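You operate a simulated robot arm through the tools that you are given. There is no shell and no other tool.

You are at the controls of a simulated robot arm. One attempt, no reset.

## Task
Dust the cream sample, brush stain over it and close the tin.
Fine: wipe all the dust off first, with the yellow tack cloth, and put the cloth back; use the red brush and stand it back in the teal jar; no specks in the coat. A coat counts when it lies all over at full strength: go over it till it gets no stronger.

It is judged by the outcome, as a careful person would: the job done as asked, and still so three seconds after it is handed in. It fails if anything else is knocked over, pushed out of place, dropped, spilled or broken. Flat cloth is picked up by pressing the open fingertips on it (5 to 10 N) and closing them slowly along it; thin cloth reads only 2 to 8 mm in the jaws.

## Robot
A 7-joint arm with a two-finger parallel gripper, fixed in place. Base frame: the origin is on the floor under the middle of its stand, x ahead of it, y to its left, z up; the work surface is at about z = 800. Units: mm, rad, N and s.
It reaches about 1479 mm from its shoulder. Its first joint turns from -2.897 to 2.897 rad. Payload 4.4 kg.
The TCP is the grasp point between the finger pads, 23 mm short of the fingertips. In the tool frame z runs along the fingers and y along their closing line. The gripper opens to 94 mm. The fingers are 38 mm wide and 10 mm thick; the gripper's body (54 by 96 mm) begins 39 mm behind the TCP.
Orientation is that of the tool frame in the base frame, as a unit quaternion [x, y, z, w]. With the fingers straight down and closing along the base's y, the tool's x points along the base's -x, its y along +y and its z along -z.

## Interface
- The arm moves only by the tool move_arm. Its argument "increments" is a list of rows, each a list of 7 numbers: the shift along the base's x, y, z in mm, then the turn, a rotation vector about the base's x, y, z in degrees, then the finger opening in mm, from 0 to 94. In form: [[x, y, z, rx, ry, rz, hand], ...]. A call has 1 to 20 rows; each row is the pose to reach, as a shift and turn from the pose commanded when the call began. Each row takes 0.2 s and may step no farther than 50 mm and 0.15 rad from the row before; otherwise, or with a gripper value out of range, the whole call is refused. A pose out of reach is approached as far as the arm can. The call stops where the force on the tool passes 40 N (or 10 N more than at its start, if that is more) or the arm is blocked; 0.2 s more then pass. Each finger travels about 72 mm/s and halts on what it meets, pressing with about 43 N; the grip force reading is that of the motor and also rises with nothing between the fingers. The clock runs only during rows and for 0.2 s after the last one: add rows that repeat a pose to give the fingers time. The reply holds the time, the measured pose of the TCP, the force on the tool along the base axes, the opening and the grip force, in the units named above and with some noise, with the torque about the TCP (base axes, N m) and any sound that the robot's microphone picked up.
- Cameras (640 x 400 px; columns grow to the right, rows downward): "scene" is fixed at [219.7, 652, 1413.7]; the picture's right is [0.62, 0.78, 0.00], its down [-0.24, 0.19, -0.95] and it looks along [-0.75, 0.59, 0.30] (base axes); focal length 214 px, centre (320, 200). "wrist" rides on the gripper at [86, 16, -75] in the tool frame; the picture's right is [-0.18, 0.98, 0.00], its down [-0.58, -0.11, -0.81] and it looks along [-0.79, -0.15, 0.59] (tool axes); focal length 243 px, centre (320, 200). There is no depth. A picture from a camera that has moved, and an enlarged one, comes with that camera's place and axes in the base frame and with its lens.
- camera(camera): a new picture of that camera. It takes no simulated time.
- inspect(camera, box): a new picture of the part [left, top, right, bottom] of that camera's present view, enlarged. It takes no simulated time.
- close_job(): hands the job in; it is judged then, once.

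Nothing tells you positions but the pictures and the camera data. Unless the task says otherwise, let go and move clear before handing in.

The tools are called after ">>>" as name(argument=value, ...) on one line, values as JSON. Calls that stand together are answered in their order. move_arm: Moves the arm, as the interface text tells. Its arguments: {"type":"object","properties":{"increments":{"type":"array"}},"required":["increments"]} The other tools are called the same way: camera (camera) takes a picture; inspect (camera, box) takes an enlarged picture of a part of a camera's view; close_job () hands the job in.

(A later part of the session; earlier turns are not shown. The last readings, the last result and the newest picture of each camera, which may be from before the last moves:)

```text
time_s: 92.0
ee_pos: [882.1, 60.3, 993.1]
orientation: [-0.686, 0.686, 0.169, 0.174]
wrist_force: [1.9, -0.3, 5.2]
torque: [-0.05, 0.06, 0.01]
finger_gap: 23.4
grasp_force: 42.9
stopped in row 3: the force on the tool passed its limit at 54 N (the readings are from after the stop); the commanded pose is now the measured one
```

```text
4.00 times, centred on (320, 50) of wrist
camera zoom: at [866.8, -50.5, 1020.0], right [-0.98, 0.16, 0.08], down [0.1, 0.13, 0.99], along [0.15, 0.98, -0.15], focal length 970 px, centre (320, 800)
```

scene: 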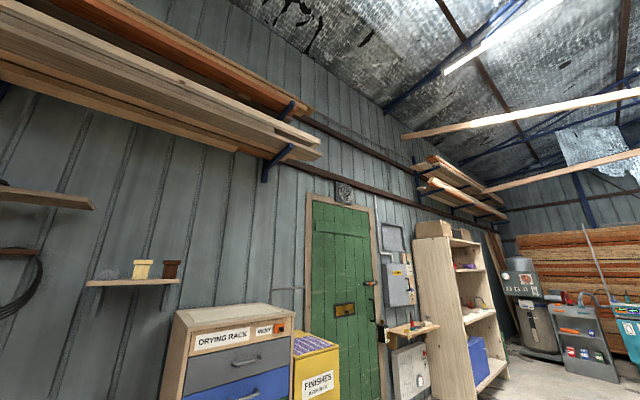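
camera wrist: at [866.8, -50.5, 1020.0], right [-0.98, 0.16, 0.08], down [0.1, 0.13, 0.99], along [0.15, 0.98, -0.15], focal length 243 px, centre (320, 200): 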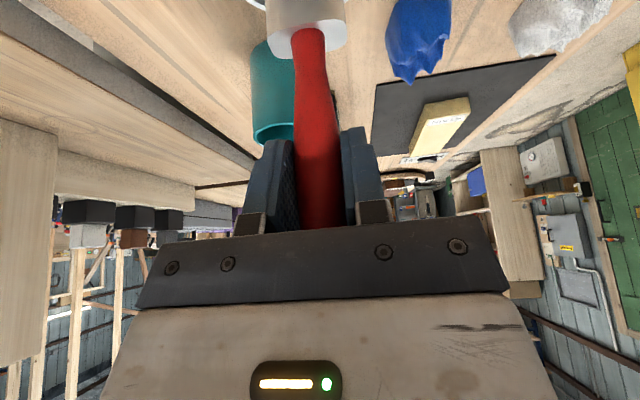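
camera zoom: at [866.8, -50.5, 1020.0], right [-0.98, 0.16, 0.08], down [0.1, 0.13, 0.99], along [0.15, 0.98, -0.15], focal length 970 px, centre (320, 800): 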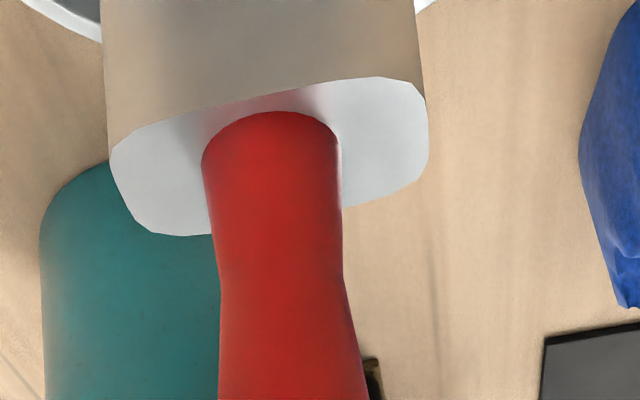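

The rim is visible evenly around the brush, so it touched the stain itself and only slid up a few mm in the grip. I'll lift slowly and pause over the tin so any excess drips back in.

>>> move_arm(increments=[[0, 0, 3, 0, 0, 0, 12], [0, 0, 8, 0, 0, 0, 12], [0, 0, 14, 0, 0, 0, 12], [0, 0, 14, 0, 0, 0, 12], [0, 0, 14, 0, 0, 0, 12], [0, 0, 14, 0, 0, 0, 12], [0, 0, 14, 0, 0, 0, 12], [0, 0, 14, 0, 0, 0, 12], [0, 0, 30, 0, 0, 0, 12], [0, 0, 50, 0, 0, 0, 12], [0, 0, 70, 0, 0, 0, 12], [0, 0, 90, 0, 0, 0, 12], [0, 0, 90, 0, 0, 0, 12], [0, 0, 90, 0, 0, 0, 12]])

>>> camera(camera="wrist")

>>> inspect(camera="wrist", box=[240, 0, 400, 100])

```text
time_s: 95.0
ee_pos: [881.7, 60.1, 1083.6]
orientation: [-0.685, 0.686, 0.17, 0.174]
wrist_force: [0.8, -0.1, -0.3]
torque: [0.0, 0.0, -0.04]
finger_gap: 23.7
grasp_force: 42.5
```

```text
taken
camera wrist: at [866.4, -50.6, 1109.6], right [-0.98, 0.16, 0.08], down [0.1, 0.13, 0.99], along [0.15, 0.98, -0.15], focal length 243 px, centre (320, 200)
```

wrist: 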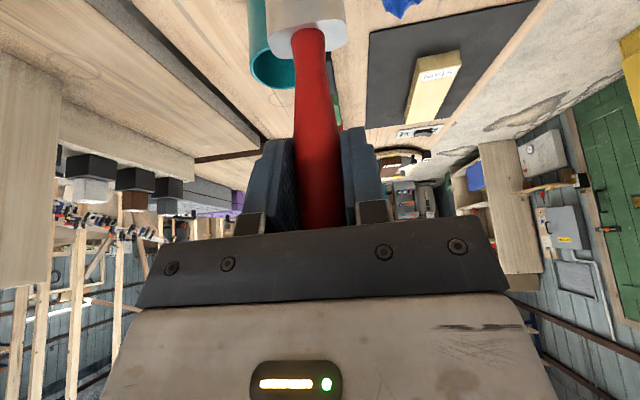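

```text
4.00 times, centred on (320, 50) of wrist
camera zoom: at [866.4, -50.6, 1109.6], right [-0.98, 0.16, 0.08], down [0.1, 0.13, 0.99], along [0.15, 0.98, -0.15], focal length 970 px, centre (320, 800)
```

zoom: 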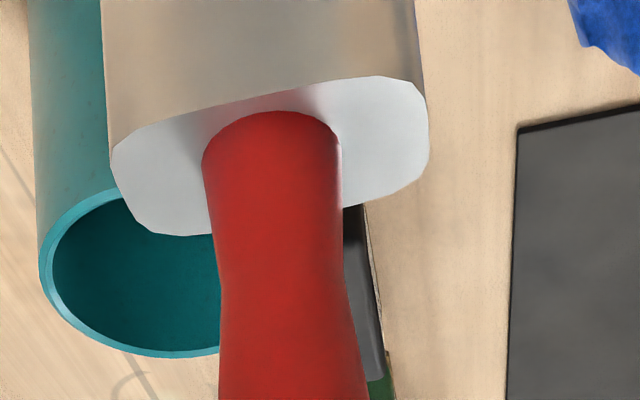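

No drips are visible. I'll carry the brush smoothly to the start of the wood, just past the label on the -x half, and lower to a little above the surface.

>>> move_arm(increments=[[-10, 17, 0, 0, 0, 0, 12], [-30, 52, 0, 0, 0, 0.5, 12], [-50, 87, 0, 0, 0, 1, 12], [-70, 121, 0, 0, 0, 1.5, 12], [-90, 156, 0, 0, 0, 2, 12], [-110, 190, 0, 0, 0, 2.5, 12], [-130, 225, 0, 0, 0, 3, 12], [-150, 259, 0, 0, 0, 3.3, 12], [-170, 294, 0, 0, 0, 3.3, 12], [-190, 329, 0, 0, 0, 3.3, 12], [-200.5, 346.4, 0, 0, 0, 3.3, 12], [-200.5, 346.4, -30, 0, 0, 3.3, 12], [-200.5, 346.4, -60, 0, 0, 3.3, 12], [-200.5, 346.4, -85, 0, 0, 3.3, 12], [-200.5, 346.4, -85, 0, 0, 3.3, 12]])

>>> camera(camera="wrist")

>>> inspect(camera="wrist", box=[240, 0, 400, 100])

```text
time_s: 98.2
ee_pos: [682.3, 405.2, 997.0]
orientation: [0.705, -0.666, -0.174, -0.169]
wrist_force: [0.2, -0.3, -0.6]
torque: [-0.01, 0.02, 0.0]
finger_gap: 23.5
grasp_force: 43.2
```

```text
taken
camera wrist: at [673.0, 295.4, 1024.3], right [-0.99, 0.11, 0.08], down [0.1, 0.14, 0.99], along [0.09, 0.98, -0.15], focal length 243 px, centre (320, 200)
```

wrist: 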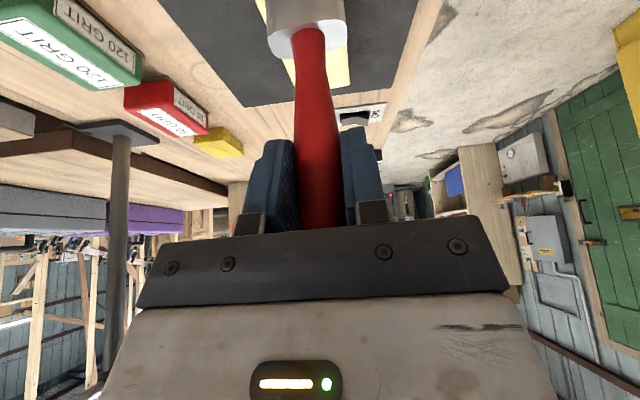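

```text
4.00 times, centred on (320, 50) of wrist
camera zoom: at [673.0, 295.4, 1024.3], right [-0.99, 0.11, 0.08], down [0.1, 0.14, 0.99], along [0.09, 0.98, -0.15], focal length 970 px, centre (320, 800)
```

zoom: 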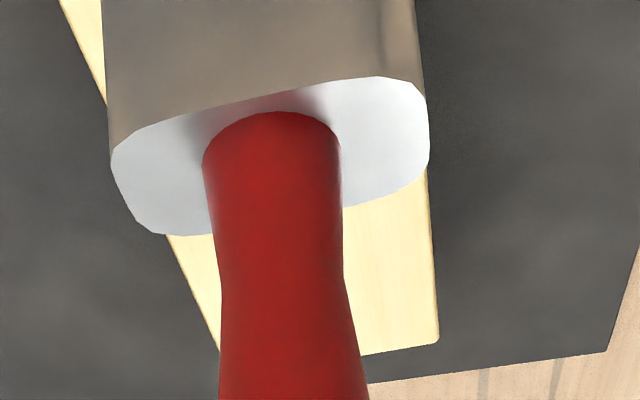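

>>> move_arm(increments=[[0, 0, -3, 0, 0, 0, 12], [0, 0, -6, 0, 0, 0, 12], [0, 0, -8, 0, 0, 0, 12]])

```text
time_s: 99.0
ee_pos: [681.9, 406.8, 989.9]
orientation: [0.705, -0.666, -0.174, -0.169]
wrist_force: [0.2, -0.6, -0.6]
torque: [0.02, 0.01, 0.03]
finger_gap: 23.1
grasp_force: 42.7
```

>>> move_arm(increments=[[0, 0, -1, 0, 0, 0, 12], [0, 0, -2, 0, 0, 0, 12], [0, 0, -2, 0, 0, 0, 12]])

```text
time_s: 99.8
ee_pos: [682.4, 405.5, 988.6]
orientation: [0.706, -0.666, -0.174, -0.169]
wrist_force: [0.1, 0.2, -0.2]
torque: [0.0, 0.01, 0.0]
finger_gap: 23.3
grasp_force: 42.8
```

>>> move_arm(increments=[[0, 0, -1, 0, 0, 0, 12], [0, 0, -2, 0, 0, 0, 12], [0, 0, -2, 0, 0, 0, 12]])

```text
time_s: 100.6
ee_pos: [681.5, 406.8, 985.9]
orientation: [0.706, -0.666, -0.174, -0.169]
wrist_force: [0.6, 0.1, -0.7]
torque: [-0.05, 0.01, -0.01]
finger_gap: 23.6
grasp_force: 43.0
```

>>> move_arm(increments=[[0, 0, -1, 0, 0, 0, 12], [0, 0, -2, 0, 0, 0, 12], [0, 0, -2, 0, 0, 0, 12]])

```text
time_s: 101.4
ee_pos: [681.2, 404.8, 984.2]
orientation: [0.705, -0.666, -0.175, -0.169]
wrist_force: [0.7, -0.9, -1.3]
torque: [0.03, -0.04, -0.03]
finger_gap: 22.8
grasp_force: 42.1
```

>>> move_arm(increments=[[0, 0, -1, 0, 0, 0, 12], [0, 0, -2, 0, 0, 0, 12], [0, 0, -2, 0, 0, 0, 12]])

```text
time_s: 102.2
ee_pos: [681.3, 405.2, 983.8]
orientation: [0.705, -0.666, -0.174, -0.169]
wrist_force: [-0.3, -0.4, 17.6]
torque: [-0.12, 0.33, 0.03]
finger_gap: 23.6
grasp_force: 42.8
```

I've touched the wood at TCP z≈983. I'll ease off to a light press.

>>> move_arm(increments=[[0, 0, 0.5, 0, 0, 0, 12], [0, 0, 0.9, 0, 0, 0, 12]])

```text
time_s: 102.8
ee_pos: [681.6, 406.4, 983.7]
orientation: [0.706, -0.666, -0.174, -0.169]
wrist_force: [2.2, 2.4, 18.8]
torque: [0.33, -0.08, -0.02]
finger_gap: 23.0
grasp_force: 42.6
```

>>> move_arm(increments=[[0, 0, 0.5, 0, 0, 0, 12], [0, 0, 0.8, 0, 0, 0, 12]])

```text
time_s: 103.4
ee_pos: [681.8, 405.3, 982.6]
orientation: [0.705, -0.666, -0.174, -0.169]
wrist_force: [1.0, 1.0, 14.9]
torque: [0.13, 0.11, -0.02]
finger_gap: 23.3
grasp_force: 43.4
```

>>> move_arm(increments=[[0, 0, 0.6, 0, 0, 0, 12], [0, 0, 1.2, 0, 0, 0, 12]])

```text
time_s: 104.0
ee_pos: [680.9, 405.3, 983.0]
orientation: [0.706, -0.665, -0.175, -0.168]
wrist_force: [0.9, -0.8, 1.2]
torque: [-0.04, -0.06, -0.01]
finger_gap: 23.3
grasp_force: 43.0
```

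>>> move_arm(increments=[[0, 0, -0.3, 0, 0, 0, 12], [-0.5, 8, -0.3, 0, 0, 0, 12], [-0.9, 16, -0.3, 0, 0, 0, 12], [-1.4, 24, -0.3, 0, 0, 0, 12], [-1.8, 32, -0.3, 0, 0, 0, 12]])

>>> camera(camera="wrist")

>>> inspect(camera="wrist", box=[240, 0, 400, 100])

```text
time_s: 105.2
ee_pos: [680.5, 437.5, 985.5]
orientation: [0.705, -0.666, -0.174, -0.169]
wrist_force: [-0.3, -0.2, -0.8]
torque: [0.01, 0.03, 0.01]
finger_gap: 23.8
grasp_force: 43.0
```

```text
taken
camera wrist: at [670.9, 327.2, 1011.1], right [-0.99, 0.11, 0.08], down [0.1, 0.14, 0.99], along [0.09, 0.98, -0.15], focal length 243 px, centre (320, 200)
```

wrist: 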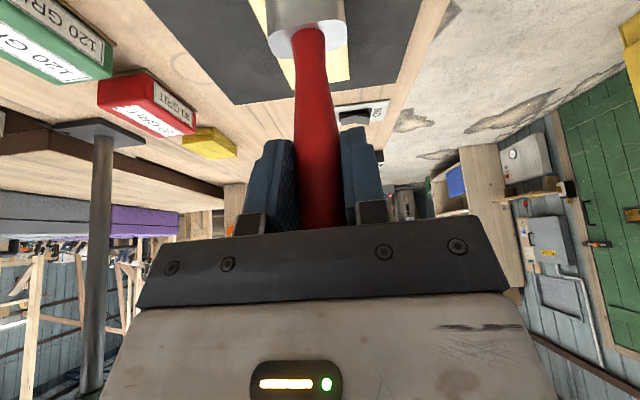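

```text
4.00 times, centred on (320, 50) of wrist
camera zoom: at [670.9, 327.2, 1011.1], right [-0.99, 0.11, 0.08], down [0.1, 0.14, 0.99], along [0.09, 0.98, -0.15], focal length 970 px, centre (320, 800)
```

zoom: 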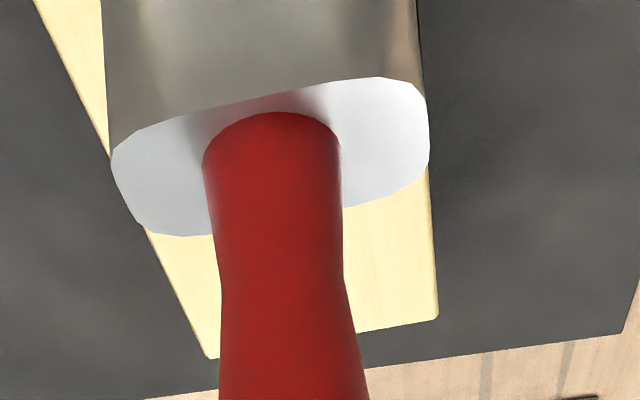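

>>> move_arm(increments=[[0, 0, -0.5, 0, 0, 0, 12], [0, 0, -1, 0, 0, 0, 12], [0, 0, -1, 0, 0, 0, 12]])

```text
time_s: 106.0
ee_pos: [679.1, 438.0, 982.5]
orientation: [0.705, -0.666, -0.174, -0.169]
wrist_force: [0.6, -0.6, 1.0]
torque: [0.07, 0.02, -0.04]
finger_gap: 23.1
grasp_force: 43.1
```

>>> move_arm(increments=[[0, 0, -0.5, 0, 0, 0, 12], [0, 0, -1, 0, 0, 0, 12], [0, 0, -1, 0, 0, 0, 12]])

```text
time_s: 106.8
ee_pos: [680.0, 438.5, 984.1]
orientation: [0.706, -0.666, -0.173, -0.17]
wrist_force: [0.0, 0.9, 9.6]
torque: [0.17, 0.27, 0.0]
finger_gap: 23.3
grasp_force: 42.7
```

>>> move_arm(increments=[[-0.6, 10, 0, 0, 0, 0, 12], [-1.2, 20, 0, 0, 0, 0, 12], [-1.7, 30, 0, 0, 0, 0, 12], [-2.3, 40, 0, 0, 0, 0, 12]])

```text
time_s: 107.8
ee_pos: [678.9, 477.5, 984.3]
orientation: [0.706, -0.665, -0.175, -0.168]
wrist_force: [-0.2, -7.3, 16.2]
torque: [-0.98, 0.17, 0.1]
finger_gap: 23.4
grasp_force: 43.1
```

>>> move_arm(increments=[[-0.6, 10, 0.6, 0, 0, 0, 12], [-1.2, 20, 0.8, 0, 0, 0, 12], [-1.7, 30, 0.8, 0, 0, 0, 12]])

```text
time_s: 108.6
ee_pos: [676.3, 508.8, 982.9]
orientation: [0.705, -0.666, -0.175, -0.169]
wrist_force: [0.3, -4.6, 7.2]
torque: [-0.57, 0.19, 0.04]
finger_gap: 23.2
grasp_force: 42.9
```

>>> move_arm(increments=[[-0.6, 10, 0.1, 0, 0, 0, 12], [-1.2, 20, 0.1, 0, 0, 0, 12], [-1.7, 30, 0.1, 0, 0, 0, 12]])

```text
time_s: 109.4
ee_pos: [673.8, 538.8, 982.8]
orientation: [0.706, -0.666, -0.174, -0.168]
wrist_force: [-0.6, -1.9, 3.6]
torque: [-0.2, 0.12, 0.04]
finger_gap: 23.5
grasp_force: 43.0
```

>>> move_arm(increments=[[-0.6, 10, -0.2, 0, 0, 0, 12], [-1.2, 20, -0.3, 0, 0, 0, 12], [-1.7, 30, -0.3, 0, 0, 0, 12], [-2.3, 40, -0.3, 0, 0, 0, 12], [-2.6, 46, -0.1, 0, 0, 0, 12]])

```text
time_s: 110.6
ee_pos: [671.5, 583.8, 982.8]
orientation: [0.705, -0.666, -0.175, -0.169]
wrist_force: [0.9, -3.6, 10.9]
torque: [-0.75, 0.07, 0.05]
finger_gap: 23.5
grasp_force: 42.7
```

The first stroke has reached the far end. I'll lift, tip the tool upright and step back over the mat to see what the stroke left.

>>> move_arm(increments=[[0, 0, 15, 0, 0, 0, 12], [0, 0, 50, 0, 0, 0, 12], [3, -40, 75, 0, 0, 0, 12], [6, -80, 95, -7, -0.4, 0, 12], [9, -115, 100, -14, -0.8, 0, 12], [12, -150, 100, -21, -1.2, 0, 12], [15, -185, 100, -27.9, -1.6, 0, 12], [15, -185, 100, -27.9, -1.6, 0, 12]])

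>>> camera(camera="wrist")

```text
time_s: 112.4
ee_pos: [686.1, 397.8, 1083.9]
orientation: [0.728, -0.686, 0.0, -0.002]
wrist_force: [0.1, 0.3, -0.3]
torque: [0.03, -0.02, 0.0]
finger_gap: 23.5
grasp_force: 43.3
```

```text
taken
camera wrist: at [676.3, 312.4, 1159.9], right [-0.99, 0.13, -0.01], down [0.07, 0.59, 0.81], along [0.1, 0.8, -0.59], focal length 243 px, centre (320, 200)
```

wrist: 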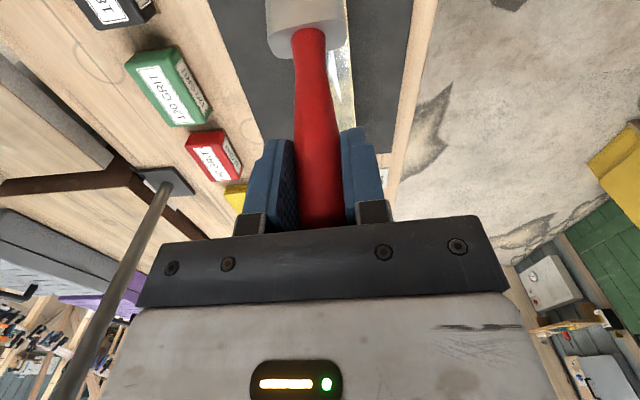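

>>> move_arm(increments=[[40, 0, 0, 0, 0, 0, 12], [80, 0, 0, 0, 0, 0, 12], [100, 0, 0, 0, 0, 0, 12], [100, 0, 0, 0, 0, 0, 12]])

>>> camera(camera="wrist")

>>> inspect(camera="wrist", box=[330, 0, 530, 125])

```text
time_s: 113.4
ee_pos: [787.8, 399.0, 1083.8]
orientation: [0.727, -0.687, 0.001, -0.004]
wrist_force: [0.1, 0.0, 0.2]
torque: [0.01, 0.01, -0.02]
finger_gap: 23.2
grasp_force: 43.4
```

```text
taken
camera wrist: at [776.4, 312.6, 1159.7], right [-0.99, 0.13, -0.01], down [0.07, 0.58, 0.81], along [0.1, 0.8, -0.59], focal length 243 px, centre (320, 200)
```

wrist: 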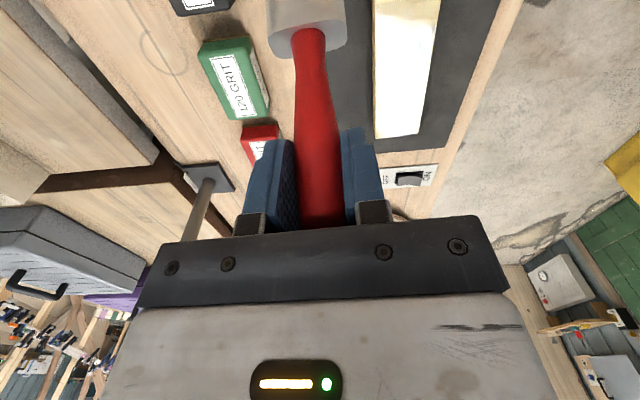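

```text
3.20 times, centred on (430, 62) of wrist
camera zoom: at [776.4, 312.6, 1159.7], right [-0.99, 0.13, -0.01], down [0.07, 0.58, 0.81], along [0.1, 0.8, -0.59], focal length 776 px, centre (-32, 640)
```

zoom: 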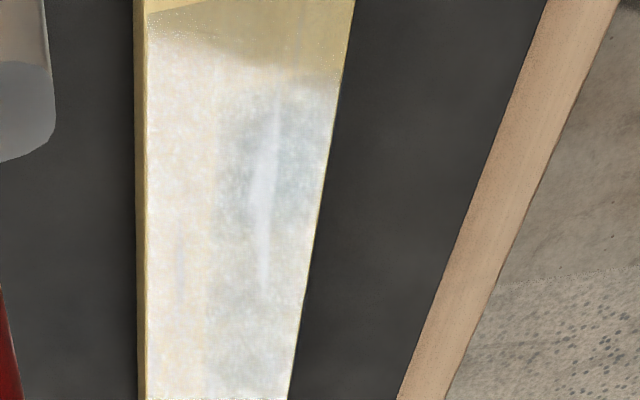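

A wet, bluish-grey band shows on the -x half, so the brush is carrying stain. I'll go back for a second dip and do the +x half.

>>> move_arm(increments=[[10, -35, 0, 7, 0.4, 0, 12], [20, -72, 0, 14, 0.8, 0, 12], [30, -110, 0, 21, 1.2, 0, 12], [41, -148, 0, 27.9, 1.6, 0, 12], [52, -187, 0, 27.9, 1.6, 0, 12], [62, -225, 0, 27.9, 1.6, 0, 12], [73, -263, 0, 27.9, 1.6, 0, 12], [84, -301, 0, 27.9, 1.6, 0, 12], [95, -339, 0, 27.9, 1.6, 0, 12], [95, -339, -40, 27.9, 1.6, 0, 12], [95, -339, -80, 27.9, 1.6, 0, 12], [95, -339, -80, 27.9, 1.6, 0, 12]])

>>> camera(camera="wrist")

```text
time_s: 116.0
ee_pos: [881.6, 59.1, 1004.3]
orientation: [0.706, -0.666, -0.175, -0.169]
wrist_force: [-0.1, 0.3, -0.4]
torque: [0.02, 0.0, 0.0]
finger_gap: 23.5
grasp_force: 42.5
```

```text
taken
camera wrist: at [872.1, -51.2, 1029.4], right [-0.99, 0.11, 0.08], down [0.1, 0.14, 0.99], along [0.09, 0.98, -0.15], focal length 243 px, centre (320, 200)
```

wrist: 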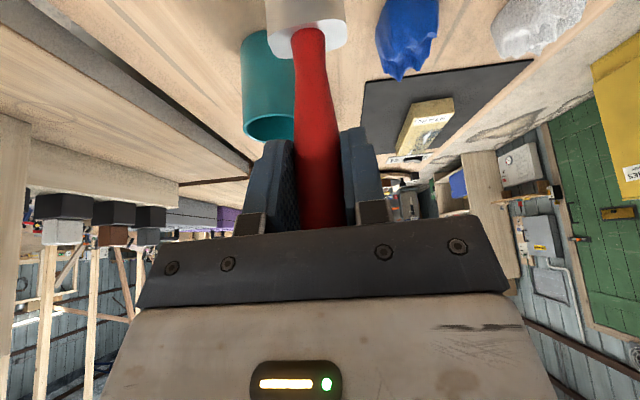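

>>> inspect(camera="wrist", box=[385, 90, 481, 160])

>>> move_arm(increments=[[0, 0, -3, 0, 0, 0, 12], [0, 0, -6, 0, 0, 0, 12], [0, 0, -6, 0, 0, 0, 12]])

```text
5.71 times, centred on (433, 125) of wrist
camera zoom: at [872.1, -51.2, 1029.4], right [-0.99, 0.11, 0.08], down [0.1, 0.14, 0.99], along [0.09, 0.98, -0.15], focal length 1386 px, centre (-326, 629)
```

zoom: 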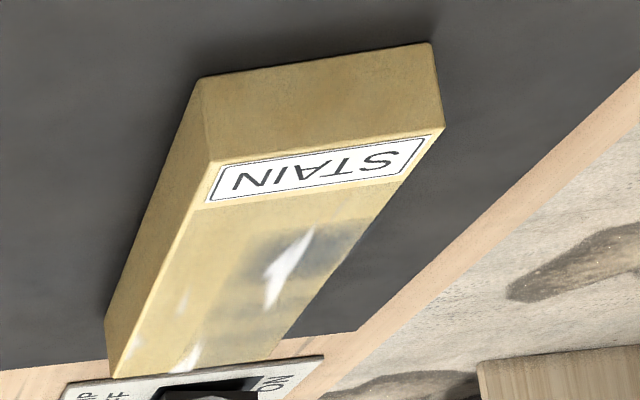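

```text
time_s: 116.8
ee_pos: [882.2, 60.8, 998.9]
orientation: [0.706, -0.666, -0.175, -0.168]
wrist_force: [-0.3, -0.8, -0.3]
torque: [-0.06, 0.0, -0.01]
finger_gap: 23.4
grasp_force: 42.7
```

From here I can see the board well: the stain is grey, strongest near the start and thinner further along. I'll re-dip gently in small steps.

>>> move_arm(increments=[[0, 0, -1, 0, 0, 0, 12], [0, 0, -2, 0, 0, 0, 12], [0, 0, -3, 0, 0, 0, 12], [0, 0, -3, 0, 0, 0, 12]])

```text
time_s: 117.8
ee_pos: [881.5, 61.1, 994.2]
orientation: [0.705, -0.666, -0.174, -0.169]
wrist_force: [-0.3, -0.2, -1.0]
torque: [0.0, 0.0, -0.01]
finger_gap: 23.2
grasp_force: 43.1
```

>>> move_arm(increments=[[0, 0, -1, 0, 0, 0, 12], [0, 0, -2, 0, 0, 0, 12], [0, 0, -3, 0, 0, 0, 12], [0, 0, -3, 0, 0, 0, 12]])

```text
time_s: 118.8
ee_pos: [882.5, 60.1, 993.2]
orientation: [0.705, -0.666, -0.174, -0.17]
wrist_force: [-0.5, 1.6, 26.9]
torque: [0.35, 0.32, -0.03]
finger_gap: 23.3
grasp_force: 43.0
```

>>> move_arm(increments=[[0, 0, 1, 0, 0, 0, 12], [0, 0, 1.5, 0, 0, 0, 12], [0, 0, 1.5, 0, 0, 0, 12], [0, 0, 4, 0, 0, 0, 12], [0, 0, 10, 0, 0, 0, 12], [0, 0, 18, 0, 0, 0, 12], [0, 0, 18, 0, 0, 0, 12], [0, 0, 18, 0, 0, 0, 12], [0, 0, 18, 0, 0, 0, 12], [0, 0, 18, 0, 0, 0, 12], [0, 0, 40, 0, 0, 0, 12], [0, 0, 65, 0, 0, 0, 12], [0, 0, 90, 0, 0, 0, 12], [0, 0, 90, 0, 0, 0, 12]])

```text
time_s: 121.8
ee_pos: [881.4, 60.1, 1080.7]
orientation: [0.705, -0.666, -0.175, -0.169]
wrist_force: [1.2, -0.4, 0.0]
torque: [-0.02, -0.01, -0.01]
finger_gap: 23.4
grasp_force: 43.5
```

>>> move_arm(increments=[[-9, 19, 0, 0, 0, 0, 12], [-26, 53, 0, 0, 0, 0, 12], [-44, 90, 0, 0, 0, 0, 12], [-62, 128, 0, 0, 0, 0, 12], [-80, 165, 0, 0, 0, 0, 12], [-98, 202, 0, 0, 0, 0, 12], [-116, 239, 0, 0, 0, 0, 12], [-134, 276, 0, 0, 0, 0, 12], [-152, 313, 0, 0, 0, 0, 12], [-166, 342.5, 0, 0, 0, 0, 12], [-166, 342.5, -35, 0, 0, 0, 12], [-166, 342.5, -70, 0, 0, 0, 12], [-166, 342.5, -92, 0, 0, 0, 12], [-166, 342.5, -94, 0, 0, 0, 12], [-166, 342.5, -94, 0, 0, 0, 12]])

```text
time_s: 125.0
ee_pos: [715.7, 401.8, 987.1]
orientation: [0.705, -0.666, -0.174, -0.169]
wrist_force: [0.2, 0.9, -0.3]
torque: [0.0, -0.02, -0.02]
finger_gap: 23.2
grasp_force: 43.0
```

>>> move_arm(increments=[[0, 0, -1, 0, 0, 0, 12], [0, 0, -2, 0, 0, 0, 12], [0, 0, -2.5, 0, 0, 0, 12], [0, 0, -2.5, 0, 0, 0, 12]])

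```text
time_s: 126.0
ee_pos: [715.6, 402.5, 985.9]
orientation: [0.706, -0.665, -0.174, -0.169]
wrist_force: [1.0, 0.7, -0.6]
torque: [-0.01, 0.02, 0.01]
finger_gap: 23.3
grasp_force: 42.9
```

>>> move_arm(increments=[[0, 0, -0.7, 0, 0, 0, 12], [0, 0, -1.4, 0, 0, 0, 12], [0, 0, -1.4, 0, 0, 0, 12]])

```text
time_s: 126.8
ee_pos: [715.6, 403.5, 982.9]
orientation: [0.705, -0.666, -0.175, -0.169]
wrist_force: [0.1, -0.5, 4.5]
torque: [-0.02, 0.02, 0.0]
finger_gap: 23.3
grasp_force: 43.2
```

>>> move_arm(increments=[[-0.6, 10, -0.2, 0, 0, 0, 12], [-1.2, 20, -0.2, 0, 0, 0, 12], [-1.7, 30, -0.2, 0, 0, 0, 12]])

```text
time_s: 127.6
ee_pos: [714.2, 431.5, 984.3]
orientation: [0.706, -0.666, -0.174, -0.169]
wrist_force: [0.9, -5.7, 11.2]
torque: [-0.76, 0.19, 0.08]
finger_gap: 23.2
grasp_force: 43.1
```

>>> move_arm(increments=[[-0.6, 10, 0.2, 0, 0, 0, 12], [-1.2, 20, 0.2, 0, 0, 0, 12], [-1.7, 30, 0.2, 0, 0, 0, 12], [-2.3, 40, 0.2, 0, 0, 0, 12]])

```text
time_s: 128.6
ee_pos: [712.0, 471.9, 984.3]
orientation: [0.705, -0.666, -0.174, -0.169]
wrist_force: [0.0, -3.5, 7.1]
torque: [-0.44, 0.14, 0.08]
finger_gap: 23.2
grasp_force: 43.4
```

>>> move_arm(increments=[[-0.6, 10, 0, 0, 0, 0, 12], [-1.2, 20, 0, 0, 0, 0, 12], [-1.7, 30, 0, 0, 0, 0, 12], [-2.3, 40, 0, 0, 0, 0, 12]])

```text
time_s: 129.6
ee_pos: [709.4, 511.6, 982.7]
orientation: [0.705, -0.666, -0.174, -0.169]
wrist_force: [0.0, -4.5, 9.1]
torque: [-0.61, 0.18, 0.04]
finger_gap: 23.0
grasp_force: 43.0
```

>>> move_arm(increments=[[-0.6, 10, 0, 0, 0, 0, 12], [-1.2, 20, 0, 0, 0, 0, 12], [-1.7, 30, 0, 0, 0, 0, 12], [-2.3, 40, 0, 0, 0, 0, 12]])

```text
time_s: 130.6
ee_pos: [707.3, 550.3, 982.6]
orientation: [0.705, -0.666, -0.175, -0.169]
wrist_force: [-0.6, -3.5, 8.6]
torque: [-0.47, 0.07, 0.06]
finger_gap: 23.3
grasp_force: 43.4
```

>>> move_arm(increments=[[-0.6, 10, 0, 0, 0, 0, 12], [-1.2, 20, 0, 0, 0, 0, 12], [-1.7, 30, 0, 0, 0, 0, 12], [-2.1, 36, 0, 0, 0, 0, 12]])

```text
time_s: 131.6
ee_pos: [704.4, 588.8, 983.7]
orientation: [0.705, -0.666, -0.175, -0.17]
wrist_force: [0.7, -3.5, 5.3]
torque: [-0.4, 0.04, 0.03]
finger_gap: 23.4
grasp_force: 43.3
```

I'll brush back along the same strip to build the strength.

>>> move_arm(increments=[[0.6, -10, -0.1, 0, 0, 0, 12], [1.2, -20, -0.1, 0, 0, 0, 12], [1.7, -30, -0.1, 0, 0, 0, 12], [2.3, -40, -0.1, 0, 0, 0, 12]])

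```text
time_s: 132.6
ee_pos: [707.1, 547.8, 983.3]
orientation: [0.705, -0.666, -0.175, -0.17]
wrist_force: [-0.9, 0.4, 1.3]
torque: [0.17, 0.01, 0.02]
finger_gap: 23.6
grasp_force: 42.7
```

>>> move_arm(increments=[[0.6, -10, -0.6, 0, 0, 0, 12], [1.2, -20, -0.6, 0, 0, 0, 12], [1.7, -30, -0.6, 0, 0, 0, 12], [2.3, -40, -0.6, 0, 0, 0, 12]])

```text
time_s: 133.6
ee_pos: [708.8, 509.5, 983.1]
orientation: [0.705, -0.666, -0.174, -0.168]
wrist_force: [0.0, 5.5, 10.5]
torque: [0.83, 0.19, -0.1]
finger_gap: 23.1
grasp_force: 42.8
```

>>> move_arm(increments=[[0.6, -10, 0, 0, 0, 0, 12], [1.2, -20, 0, 0, 0, 0, 12], [1.7, -30, 0, 0, 0, 0, 12], [2.3, -40, 0, 0, 0, 0, 12]])

```text
time_s: 134.6
ee_pos: [712.4, 468.5, 983.8]
orientation: [0.705, -0.666, -0.174, -0.17]
wrist_force: [-0.2, 5.6, 12.2]
torque: [0.86, 0.3, -0.07]
finger_gap: 23.2
grasp_force: 43.1
```

>>> move_arm(increments=[[0.6, -10, 0.1, 0, 0, 0, 12], [1.2, -20, 0.1, 0, 0, 0, 12], [1.7, -30, 0.1, 0, 0, 0, 12], [2.3, -40, 0.1, 0, 0, 0, 12]])

```text
time_s: 135.6
ee_pos: [714.5, 428.8, 982.7]
orientation: [0.706, -0.666, -0.174, -0.169]
wrist_force: [-0.1, 6.3, 14.6]
torque: [1.05, 0.19, -0.09]
finger_gap: 23.2
grasp_force: 43.6
```

>>> move_arm(increments=[[0.6, -10, 0.3, 0, 0, 0, 12], [1.2, -20, 0.3, 0, 0, 0, 12], [1.5, -26, 0.4, 0, 0, 0, 12], [1.5, -26, 12, 0, 0, 0, 12], [1.5, -26, 50, 0, 0, 0, 12], [1.5, -26, 98, 0, 0, 0, 12], [20, -65, 98, 0, 0, 0, 12], [38, -102, 98, 0, 0, 0, 12], [56, -140, 98, 0, 0, 0, 12], [74, -178, 98, 0, 0, 0, 12], [92, -216, 98, 0, 0, 0, 12], [110, -254, 98, 0, 0, 0, 12], [128, -292, 98, 0, 0, 0, 12], [146, -330, 98, 0, 0, 0, 12], [167.5, -368.5, 98, 0, 0, 0, 12], [167.5, -368.5, 60, 0, 0, 0, 12], [167.5, -368.5, 22, 0, 0, 0, 12], [167.5, -368.5, 18, 0, 0, 0, 12]])

>>> inspect(camera="wrist", box=[385, 90, 481, 160])

>>> camera(camera="wrist")

```text
time_s: 139.4
ee_pos: [880.6, 59.7, 1001.2]
orientation: [0.705, -0.666, -0.174, -0.168]
wrist_force: [0.0, 0.7, 0.0]
torque: [-0.01, 0.02, -0.01]
finger_gap: 23.3
grasp_force: 43.2
```

```text
5.71 times, centred on (433, 125) of wrist
camera zoom: at [872.2, -51.3, 1028.0], right [-0.99, 0.11, 0.08], down [0.09, 0.14, 0.99], along [0.09, 0.98, -0.15], focal length 1386 px, centre (-326, 629)
```

zoom: 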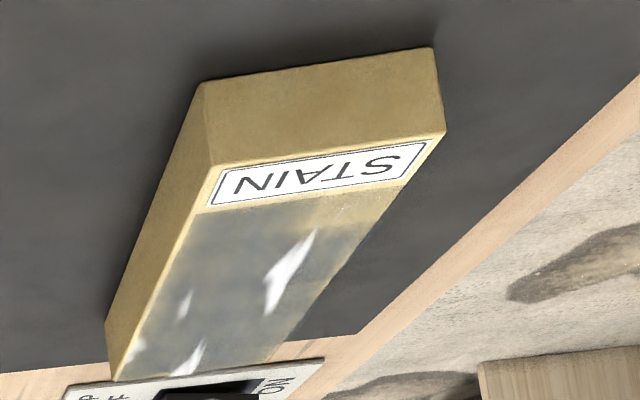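

```text
taken
camera wrist: at [872.2, -51.3, 1028.0], right [-0.99, 0.11, 0.08], down [0.09, 0.14, 0.99], along [0.09, 0.98, -0.15], focal length 243 px, centre (320, 200)
```

wrist: 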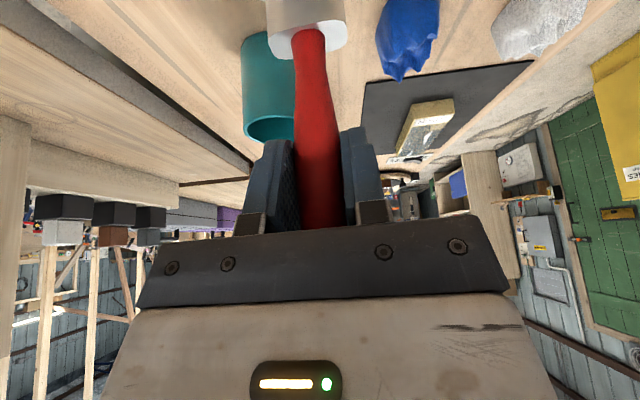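

>>> inspect(camera="wrist", box=[400, 105, 464, 160])

>>> inspect(camera="wrist", box=[415, 112, 460, 140])

```text
7.27 times, centred on (432, 132) of wrist
camera zoom: at [872.2, -51.3, 1028.0], right [-0.99, 0.11, 0.08], down [0.09, 0.14, 0.99], along [0.09, 0.98, -0.15], focal length 1764 px, centre (-494, 691)
```

zoom: 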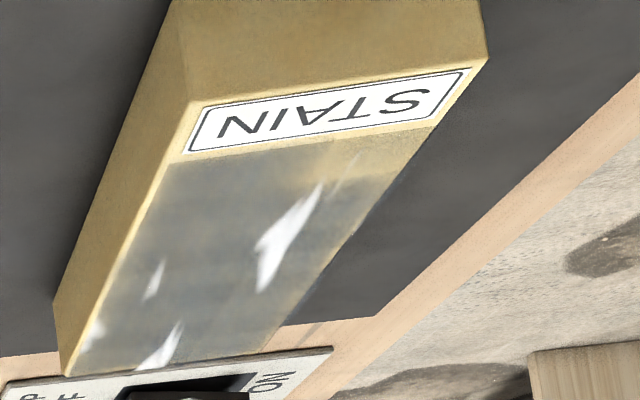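

```text
14.22 times, centred on (438, 126) of wrist
camera zoom: at [872.2, -51.3, 1028.0], right [-0.99, 0.11, 0.08], down [0.09, 0.14, 0.99], along [0.09, 0.98, -0.15], focal length 3451 px, centre (-1351, 1252)
```

zoom: 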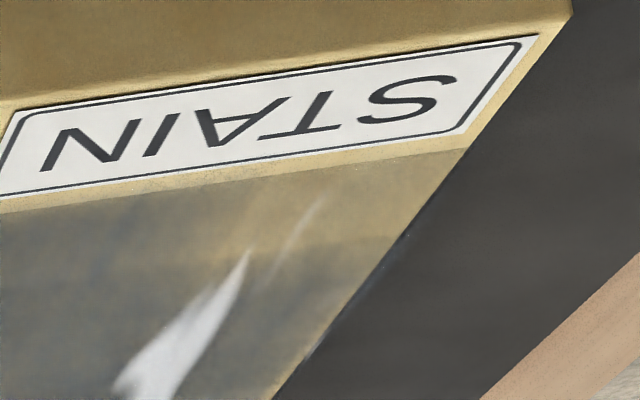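

The +x half is well covered. I'll re-dip and go over the -x half in both directions.

>>> move_arm(increments=[[1, 0, -3, 0, 0, 0, 12], [1, 0, -6, 0, 0, 0, 12], [1, 0, -7.5, 0, 0, 0, 12], [1, 0, -8.5, 0, 0, 0, 12], [1, 0, -8.5, 0, 0, 0, 12]])

```text
time_s: 140.6
ee_pos: [883.8, 59.5, 993.1]
orientation: [0.705, -0.666, -0.173, -0.17]
wrist_force: [0.5, 0.5, 9.7]
torque: [0.07, 0.28, 0.0]
finger_gap: 23.2
grasp_force: 43.0
```

>>> move_arm(increments=[[0, 0, 4, 0, 0, 0, 12], [0, 0, 12, 0, 0, 0, 12], [0, 0, 20, 0, 0, 0, 12], [0, 0, 20, 0, 0, 0, 12], [0, 0, 20, 0, 0, 0, 12], [0, 0, 50, 0, 0, 0, 12], [0, 0, 85, 0, 0, 0, 12], [-20, 34, 85, 0, 0, 0, 12], [-42, 71, 85, 0, 0, 0, 12], [-64, 108, 85, 0, 0, 0, 12], [-86, 145, 85, 0, 0, 0, 12], [-108, 182, 85, 0, 0, 0, 12], [-130, 219, 85, 0, 0, 0, 12], [-152, 256, 85, 0, 0, 0, 12], [-174, 293, 85, 0, 0, 0, 12], [-196, 330, 85, 0, 0, 0, 12], [-202, 340.6, 60, 0, 0, 0, 12], [-202, 340.6, 25, 0, 0, 0, 12], [-202, 340.6, -3, 0, 0, 0, 12], [-202, 340.6, -6, 0, 0, 0, 12]])

```text
time_s: 144.8
ee_pos: [680.4, 400.1, 984.7]
orientation: [0.706, -0.666, -0.174, -0.169]
wrist_force: [0.4, -0.3, -0.7]
torque: [-0.01, 0.03, -0.05]
finger_gap: 23.1
grasp_force: 42.6
```

>>> move_arm(increments=[[0, 0, -1, 0, 0, 0, 12], [0, 0, -2, 0, 0, 0, 12], [0, 0, -2.5, 0, 0, 0, 12], [0, 0, -2.5, 0, 0, 0, 12]])

```text
time_s: 145.8
ee_pos: [681.3, 401.3, 985.0]
orientation: [0.705, -0.666, -0.174, -0.169]
wrist_force: [0.9, 1.3, -0.8]
torque: [0.02, -0.01, -0.01]
finger_gap: 23.1
grasp_force: 43.0
```

>>> move_arm(increments=[[0, 0, -0.8, 0, 0, 0, 12], [0, 0, -1.5, 0, 0, 0, 12], [0, 0, -1.5, 0, 0, 0, 12]])

```text
time_s: 146.6
ee_pos: [680.9, 401.4, 984.0]
orientation: [0.705, -0.666, -0.174, -0.169]
wrist_force: [-0.4, 0.8, 8.6]
torque: [0.13, 0.26, -0.06]
finger_gap: 23.4
grasp_force: 43.5
```

>>> move_arm(increments=[[-0.6, 10, 0, 0, 0, 0, 12], [-1.2, 20, 0, 0, 0, 0, 12], [-1.7, 30, 0, 0, 0, 0, 12], [-2.3, 40, 0, 0, 0, 0, 12]])

```text
time_s: 147.6
ee_pos: [678.0, 439.6, 983.4]
orientation: [0.705, -0.666, -0.173, -0.169]
wrist_force: [0.2, -7.8, 21.6]
torque: [-1.08, 0.17, 0.06]
finger_gap: 23.3
grasp_force: 43.0
```

>>> move_arm(increments=[[-0.6, 10, 0.7, 0, 0, 0, 12], [-1.2, 20, 0.8, 0, 0, 0, 12], [-1.7, 30, 0.8, 0, 0, 0, 12], [-2.3, 40, 0.8, 0, 0, 0, 12]])

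```text
time_s: 148.6
ee_pos: [674.3, 480.5, 983.2]
orientation: [0.706, -0.665, -0.175, -0.169]
wrist_force: [-1.1, -5.3, 13.3]
torque: [-0.71, 0.19, 0.03]
finger_gap: 23.4
grasp_force: 42.8
```

>>> move_arm(increments=[[-0.6, 10, 0.3, 0, 0, 0, 12], [-1.2, 20, 0.3, 0, 0, 0, 12], [-1.7, 30, 0.3, 0, 0, 0, 12], [-2.3, 40, 0.3, 0, 0, 0, 12]])

```text
time_s: 149.6
ee_pos: [673.3, 519.4, 982.3]
orientation: [0.706, -0.666, -0.174, -0.169]
wrist_force: [0.6, -3.1, 7.3]
torque: [-0.42, 0.08, 0.09]
finger_gap: 23.2
grasp_force: 42.7
```

>>> move_arm(increments=[[-0.6, 10, -0.1, 0, 0, 0, 12], [-1.2, 20, -0.1, 0, 0, 0, 12], [-1.7, 30, -0.1, 0, 0, 0, 12], [-2.3, 40, -0.1, 0, 0, 0, 12]])

```text
time_s: 150.6
ee_pos: [669.4, 560.2, 983.5]
orientation: [0.705, -0.666, -0.174, -0.169]
wrist_force: [-0.1, -2.2, 3.9]
torque: [-0.18, 0.08, 0.02]
finger_gap: 23.5
grasp_force: 43.0
```

>>> move_arm(increments=[[-0.4, 9, -0.3, 0, 0, 0, 12], [-0.8, 18, -0.4, 0, 0, 0, 12], [-1.2, 27, -0.4, 0, 0, 0, 12]])

```text
time_s: 151.4
ee_pos: [670.7, 587.4, 983.9]
orientation: [0.705, -0.666, -0.174, -0.169]
wrist_force: [0.5, -1.6, 4.2]
torque: [-0.23, 0.0, 0.04]
finger_gap: 23.0
grasp_force: 43.0
```

>>> move_arm(increments=[[0.6, -10, -0.5, 0, 0, 0, 12], [1.2, -20, -0.6, 0, 0, 0, 12], [1.7, -30, -0.6, 0, 0, 0, 12], [2.3, -40, -0.6, 0, 0, 0, 12]])

```text
time_s: 152.4
ee_pos: [672.8, 546.8, 982.4]
orientation: [0.705, -0.666, -0.175, -0.169]
wrist_force: [0.4, 5.6, 12.9]
torque: [0.99, 0.16, -0.1]
finger_gap: 23.3
grasp_force: 42.9
```

>>> move_arm(increments=[[0.6, -10, 0, 0, 0, 0, 12], [1.2, -20, 0, 0, 0, 0, 12], [1.7, -30, 0, 0, 0, 0, 12], [2.3, -40, 0, 0, 0, 0, 12]])

```text
time_s: 153.4
ee_pos: [676.5, 507.7, 983.1]
orientation: [0.706, -0.666, -0.174, -0.168]
wrist_force: [-0.8, 7.7, 19.9]
torque: [1.23, 0.37, -0.05]
finger_gap: 23.4
grasp_force: 43.4
```

>>> move_arm(increments=[[0.6, -10, 0.6, 0, 0, 0, 12], [1.2, -20, 0.6, 0, 0, 0, 12], [1.7, -30, 0.6, 0, 0, 0, 12], [2.3, -40, 0.6, 0, 0, 0, 12]])

```text
time_s: 154.4
ee_pos: [677.4, 467.3, 983.6]
orientation: [0.706, -0.665, -0.175, -0.17]
wrist_force: [0.2, 4.6, 13.1]
torque: [0.85, 0.17, -0.05]
finger_gap: 23.1
grasp_force: 42.4
```

>>> move_arm(increments=[[0.6, -10, 0.2, 0, 0, 0, 12], [1.2, -20, 0.2, 0, 0, 0, 12], [1.7, -30, 0.2, 0, 0, 0, 12], [2.3, -40, 0.2, 0, 0, 0, 12]])

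```text
time_s: 155.4
ee_pos: [678.8, 427.5, 981.9]
orientation: [0.706, -0.666, -0.174, -0.169]
wrist_force: [-0.3, 1.2, 4.4]
torque: [0.33, 0.2, -0.04]
finger_gap: 23.1
grasp_force: 43.2
```

>>> move_arm(increments=[[0.6, -10, -0.3, 0, 0, 0, 12], [1.2, -20, -0.3, 0, 0, 0, 12], [1.6, -28, -0.3, 0, 0, 0, 12], [1.6, -28, 12, 0, 0, 0, 12], [1.6, -28, 50, 0, 0, 0, 12], [1.6, -28, 98, 0, 0, 0, 12], [22, -62, 98, 0, 0, 0, 12], [44, -99, 98, 0, 0, 0, 12], [66, -136, 98, 0, 0, 0, 12], [88, -173, 98, 0, 0, 0, 12], [110, -210, 98, 0, 0, 0, 12], [132, -247, 98, 0, 0, 0, 12], [154, -284, 98, 0, 0, 0, 12], [176, -321, 98, 0, 0, 0, 12], [198, -358, 98, 0, 0, 0, 12], [202, -368, 60, 0, 0, 0, 12], [202, -368, 22, 0, 0, 0, 12], [202, -368, 18, 0, 0, 0, 12]])

>>> inspect(camera="wrist", box=[385, 90, 481, 160])

>>> inspect(camera="wrist", box=[400, 110, 448, 158])

```text
time_s: 159.2
ee_pos: [881.7, 59.4, 1001.3]
orientation: [0.706, -0.665, -0.175, -0.169]
wrist_force: [0.1, 0.1, 0.0]
torque: [0.0, 0.01, 0.01]
finger_gap: 23.3
grasp_force: 43.3
```

```text
5.71 times, centred on (433, 125) of wrist
camera zoom: at [872.8, -51.8, 1027.5], right [-0.99, 0.11, 0.08], down [0.09, 0.14, 0.99], along [0.09, 0.98, -0.15], focal length 1386 px, centre (-326, 629)
```

zoom: 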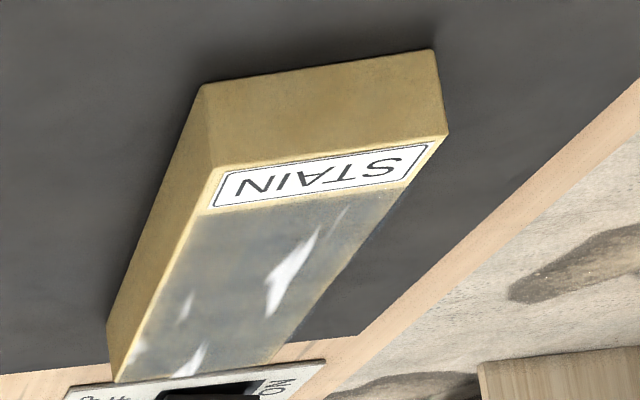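

```text
8.33 times, centred on (424, 134) of wrist
camera zoom: at [872.8, -51.8, 1027.5], right [-0.99, 0.11, 0.08], down [0.09, 0.14, 0.99], along [0.09, 0.98, -0.15], focal length 2022 px, centre (-547, 750)
```

zoom: 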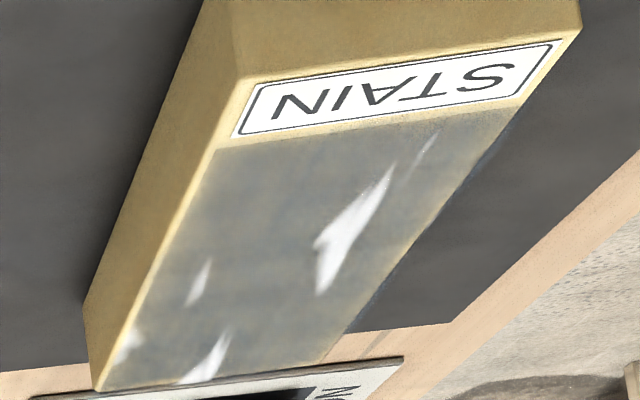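

Coverage now looks nearly even, with a thin lighter border along the +x edge. I'll re-dip and do another round, closer to the edges and down the middle.

>>> move_arm(increments=[[0.5, 0, -3, 0, 0, 0, 12], [0.5, 0, -6, 0, 0, 0, 12], [0.5, 0, -7.5, 0, 0, 0, 12], [0.5, 0, -8.5, 0, 0, 0, 12], [0.5, 0, -8.5, 0, 0, 0, 12]])

```text
time_s: 160.4
ee_pos: [883.5, 58.9, 993.5]
orientation: [0.706, -0.665, -0.175, -0.169]
wrist_force: [1.3, 0.2, 4.6]
torque: [-0.06, 0.07, 0.01]
finger_gap: 23.2
grasp_force: 43.1
```

>>> move_arm(increments=[[0, 0, 4, 0, 0, 0, 12], [0, 0, 12, 0, 0, 0, 12], [0, 0, 20, 0, 0, 0, 12], [0, 0, 20, 0, 0, 0, 12], [0, 0, 20, 0, 0, 0, 12], [0, 0, 50, 0, 0, 0, 12], [0, 0, 85, 0, 0, 0, 12], [-16, 34, 85, 0, 0, 0, 12], [-34, 72, 85, 0, 0, 0, 12], [-52, 110, 85, 0, 0, 0, 12], [-70, 148, 85, 0, 0, 0, 12], [-88, 186, 85, 0, 0, 0, 12], [-106, 224, 85, 0, 0, 0, 12], [-124, 262, 85, 0, 0, 0, 12], [-142, 300, 85, 0, 0, 0, 12], [-160, 338, 85, 0, 0, 0, 12], [-162, 343.4, 50, 0, 0, 0, 12], [-162, 343.4, 15, 0, 0, 0, 12], [-162, 343.4, -5, 0, 0, 0, 12], [-162, 343.4, -8, 0, 0, 0, 12]])

```text
time_s: 164.6
ee_pos: [719.6, 402.5, 984.9]
orientation: [0.705, -0.666, -0.174, -0.169]
wrist_force: [-0.3, -0.4, -0.7]
torque: [0.01, 0.03, -0.01]
finger_gap: 23.5
grasp_force: 43.5
```

>>> move_arm(increments=[[0, 0, -0.8, 0, 0, 0, 12], [0, 0, -1.6, 0, 0, 0, 12], [0, 0, -1.8, 0, 0, 0, 12]])

```text
time_s: 165.4
ee_pos: [719.7, 403.6, 982.4]
orientation: [0.706, -0.666, -0.174, -0.169]
wrist_force: [0.0, -0.1, -0.7]
torque: [0.02, -0.03, 0.01]
finger_gap: 23.5
grasp_force: 43.2
```

>>> move_arm(increments=[[0, 0, -0.6, 0, 0, 0, 12], [0, 0, -1.2, 0, 0, 0, 12], [0, 0, -1.2, 0, 0, 0, 12]])

```text
time_s: 166.2
ee_pos: [721.3, 402.5, 982.6]
orientation: [0.705, -0.667, -0.173, -0.17]
wrist_force: [-1.0, 1.2, 14.5]
torque: [0.3, 0.33, 0.0]
finger_gap: 23.4
grasp_force: 43.4
```

>>> move_arm(increments=[[-0.6, 10, 0.5, 0, 0, 0, 12], [-1.2, 20, 0.5, 0, 0, 0, 12], [-1.7, 30, 0.5, 0, 0, 0, 12], [-2.3, 40, 0.5, 0, 0, 0, 12]])

```text
time_s: 167.2
ee_pos: [717.4, 441.7, 983.2]
orientation: [0.705, -0.666, -0.174, -0.17]
wrist_force: [0.7, -8.0, 20.3]
torque: [-1.12, 0.13, 0.1]
finger_gap: 23.3
grasp_force: 42.9
```

>>> move_arm(increments=[[-0.6, 10, 0.7, 0, 0, 0, 12], [-1.2, 20, 0.8, 0, 0, 0, 12], [-1.7, 30, 0.8, 0, 0, 0, 12], [-2.3, 40, 0.8, 0, 0, 0, 12]])

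```text
time_s: 168.2
ee_pos: [715.3, 482.5, 983.1]
orientation: [0.705, -0.666, -0.174, -0.169]
wrist_force: [0.6, -6.8, 15.4]
torque: [-0.83, 0.23, 0.08]
finger_gap: 23.1
grasp_force: 43.0
```

>>> move_arm(increments=[[-0.6, 10, 0.3, 0, 0, 0, 12], [-1.2, 20, 0.4, 0, 0, 0, 12], [-1.7, 30, 0.4, 0, 0, 0, 12], [-2.3, 40, 0.4, 0, 0, 0, 12]])

```text
time_s: 169.2
ee_pos: [712.1, 522.4, 982.7]
orientation: [0.705, -0.666, -0.174, -0.169]
wrist_force: [0.9, -3.0, 5.4]
torque: [-0.35, 0.03, 0.06]
finger_gap: 23.3
grasp_force: 43.1
```

>>> move_arm(increments=[[-0.6, 10, -0.3, 0, 0, 0, 12], [-1.2, 20, -0.3, 0, 0, 0, 12], [-1.7, 30, -0.3, 0, 0, 0, 12], [-2.3, 40, -0.3, 0, 0, 0, 12]])

```text
time_s: 170.2
ee_pos: [710.8, 562.7, 982.8]
orientation: [0.705, -0.666, -0.175, -0.17]
wrist_force: [0.2, 0.0, 0.8]
torque: [-0.1, 0.09, -0.01]
finger_gap: 23.4
grasp_force: 43.2
```

>>> move_arm(increments=[[0, 0, -0.8, 0, 0, 0, 12], [0.3, -6, -1, 0, 0, 0, 12], [0.9, -16, -1, 0, 0, 0, 12]])

```text
time_s: 171.0
ee_pos: [712.2, 546.8, 983.9]
orientation: [0.705, -0.667, -0.173, -0.169]
wrist_force: [1.2, 2.6, 6.2]
torque: [0.55, 0.05, -0.07]
finger_gap: 23.2
grasp_force: 43.0
```

>>> move_arm(increments=[[-0.6, 10, 0, 0, 0, 0, 12], [-1.2, 20, 0, 0, 0, 0, 12], [-1.7, 30, 0, 0, 0, 0, 12], [-2.3, 41, 0, 0, 0, 0, 12]])

```text
time_s: 172.0
ee_pos: [709.7, 588.1, 982.8]
orientation: [0.706, -0.666, -0.174, -0.168]
wrist_force: [1.4, -7.0, 18.5]
torque: [-1.18, 0.09, 0.14]
finger_gap: 23.2
grasp_force: 43.5
```

Now I'll move across the far end to the centre line and brush back along the middle.

>>> move_arm(increments=[[-7, -1, 0.3, 0, 0, 0, 12], [-14, -2, 0.3, 0, 0, 0, 12], [-22, -3, 0.3, 0, 0, 0, 12], [-21.4, -13, 0.0, 0, 0, 0, 12], [-20.8, -23, 0, 0, 0, 0, 12]])

```text
time_s: 173.2
ee_pos: [688.4, 565.9, 982.4]
orientation: [0.706, -0.666, -0.174, -0.169]
wrist_force: [-0.4, 5.5, 17.4]
torque: [1.15, 0.22, -0.09]
finger_gap: 23.3
grasp_force: 43.4
```

>>> move_arm(increments=[[0.6, -10, 0.4, 0, 0, 0, 12], [1.2, -20, 0.4, 0, 0, 0, 12], [1.7, -30, 0.4, 0, 0, 0, 12], [2.3, -40, 0.4, 0, 0, 0, 12]])

```text
time_s: 174.2
ee_pos: [691.1, 524.5, 982.4]
orientation: [0.705, -0.666, -0.174, -0.169]
wrist_force: [0.0, 6.5, 16.5]
torque: [1.13, 0.2, -0.05]
finger_gap: 23.3
grasp_force: 42.7
```

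>>> move_arm(increments=[[0.6, -10, 0.4, 0, 0, 0, 12], [1.2, -20, 0.5, 0, 0, 0, 12], [1.7, -30, 0.5, 0, 0, 0, 12], [2.3, -40, 0.5, 0, 0, 0, 12], [2.9, -50, 0.5, 0, 0, 0, 12]])

```text
time_s: 175.4
ee_pos: [693.7, 475.2, 983.6]
orientation: [0.705, -0.666, -0.174, -0.169]
wrist_force: [-0.8, 2.8, 7.5]
torque: [0.58, 0.16, -0.07]
finger_gap: 23.2
grasp_force: 43.2
```

>>> move_arm(increments=[[0.6, -10, 0, 0, 0, 0, 12], [1.2, -20, 0, 0, 0, 0, 12], [1.7, -30, 0, 0, 0, 0, 12], [2.3, -40, 0, 0, 0, 0, 12]])

```text
time_s: 176.4
ee_pos: [695.6, 434.9, 983.1]
orientation: [0.706, -0.666, -0.174, -0.169]
wrist_force: [-0.1, 1.2, 1.5]
torque: [0.2, 0.11, -0.03]
finger_gap: 23.5
grasp_force: 42.6
```

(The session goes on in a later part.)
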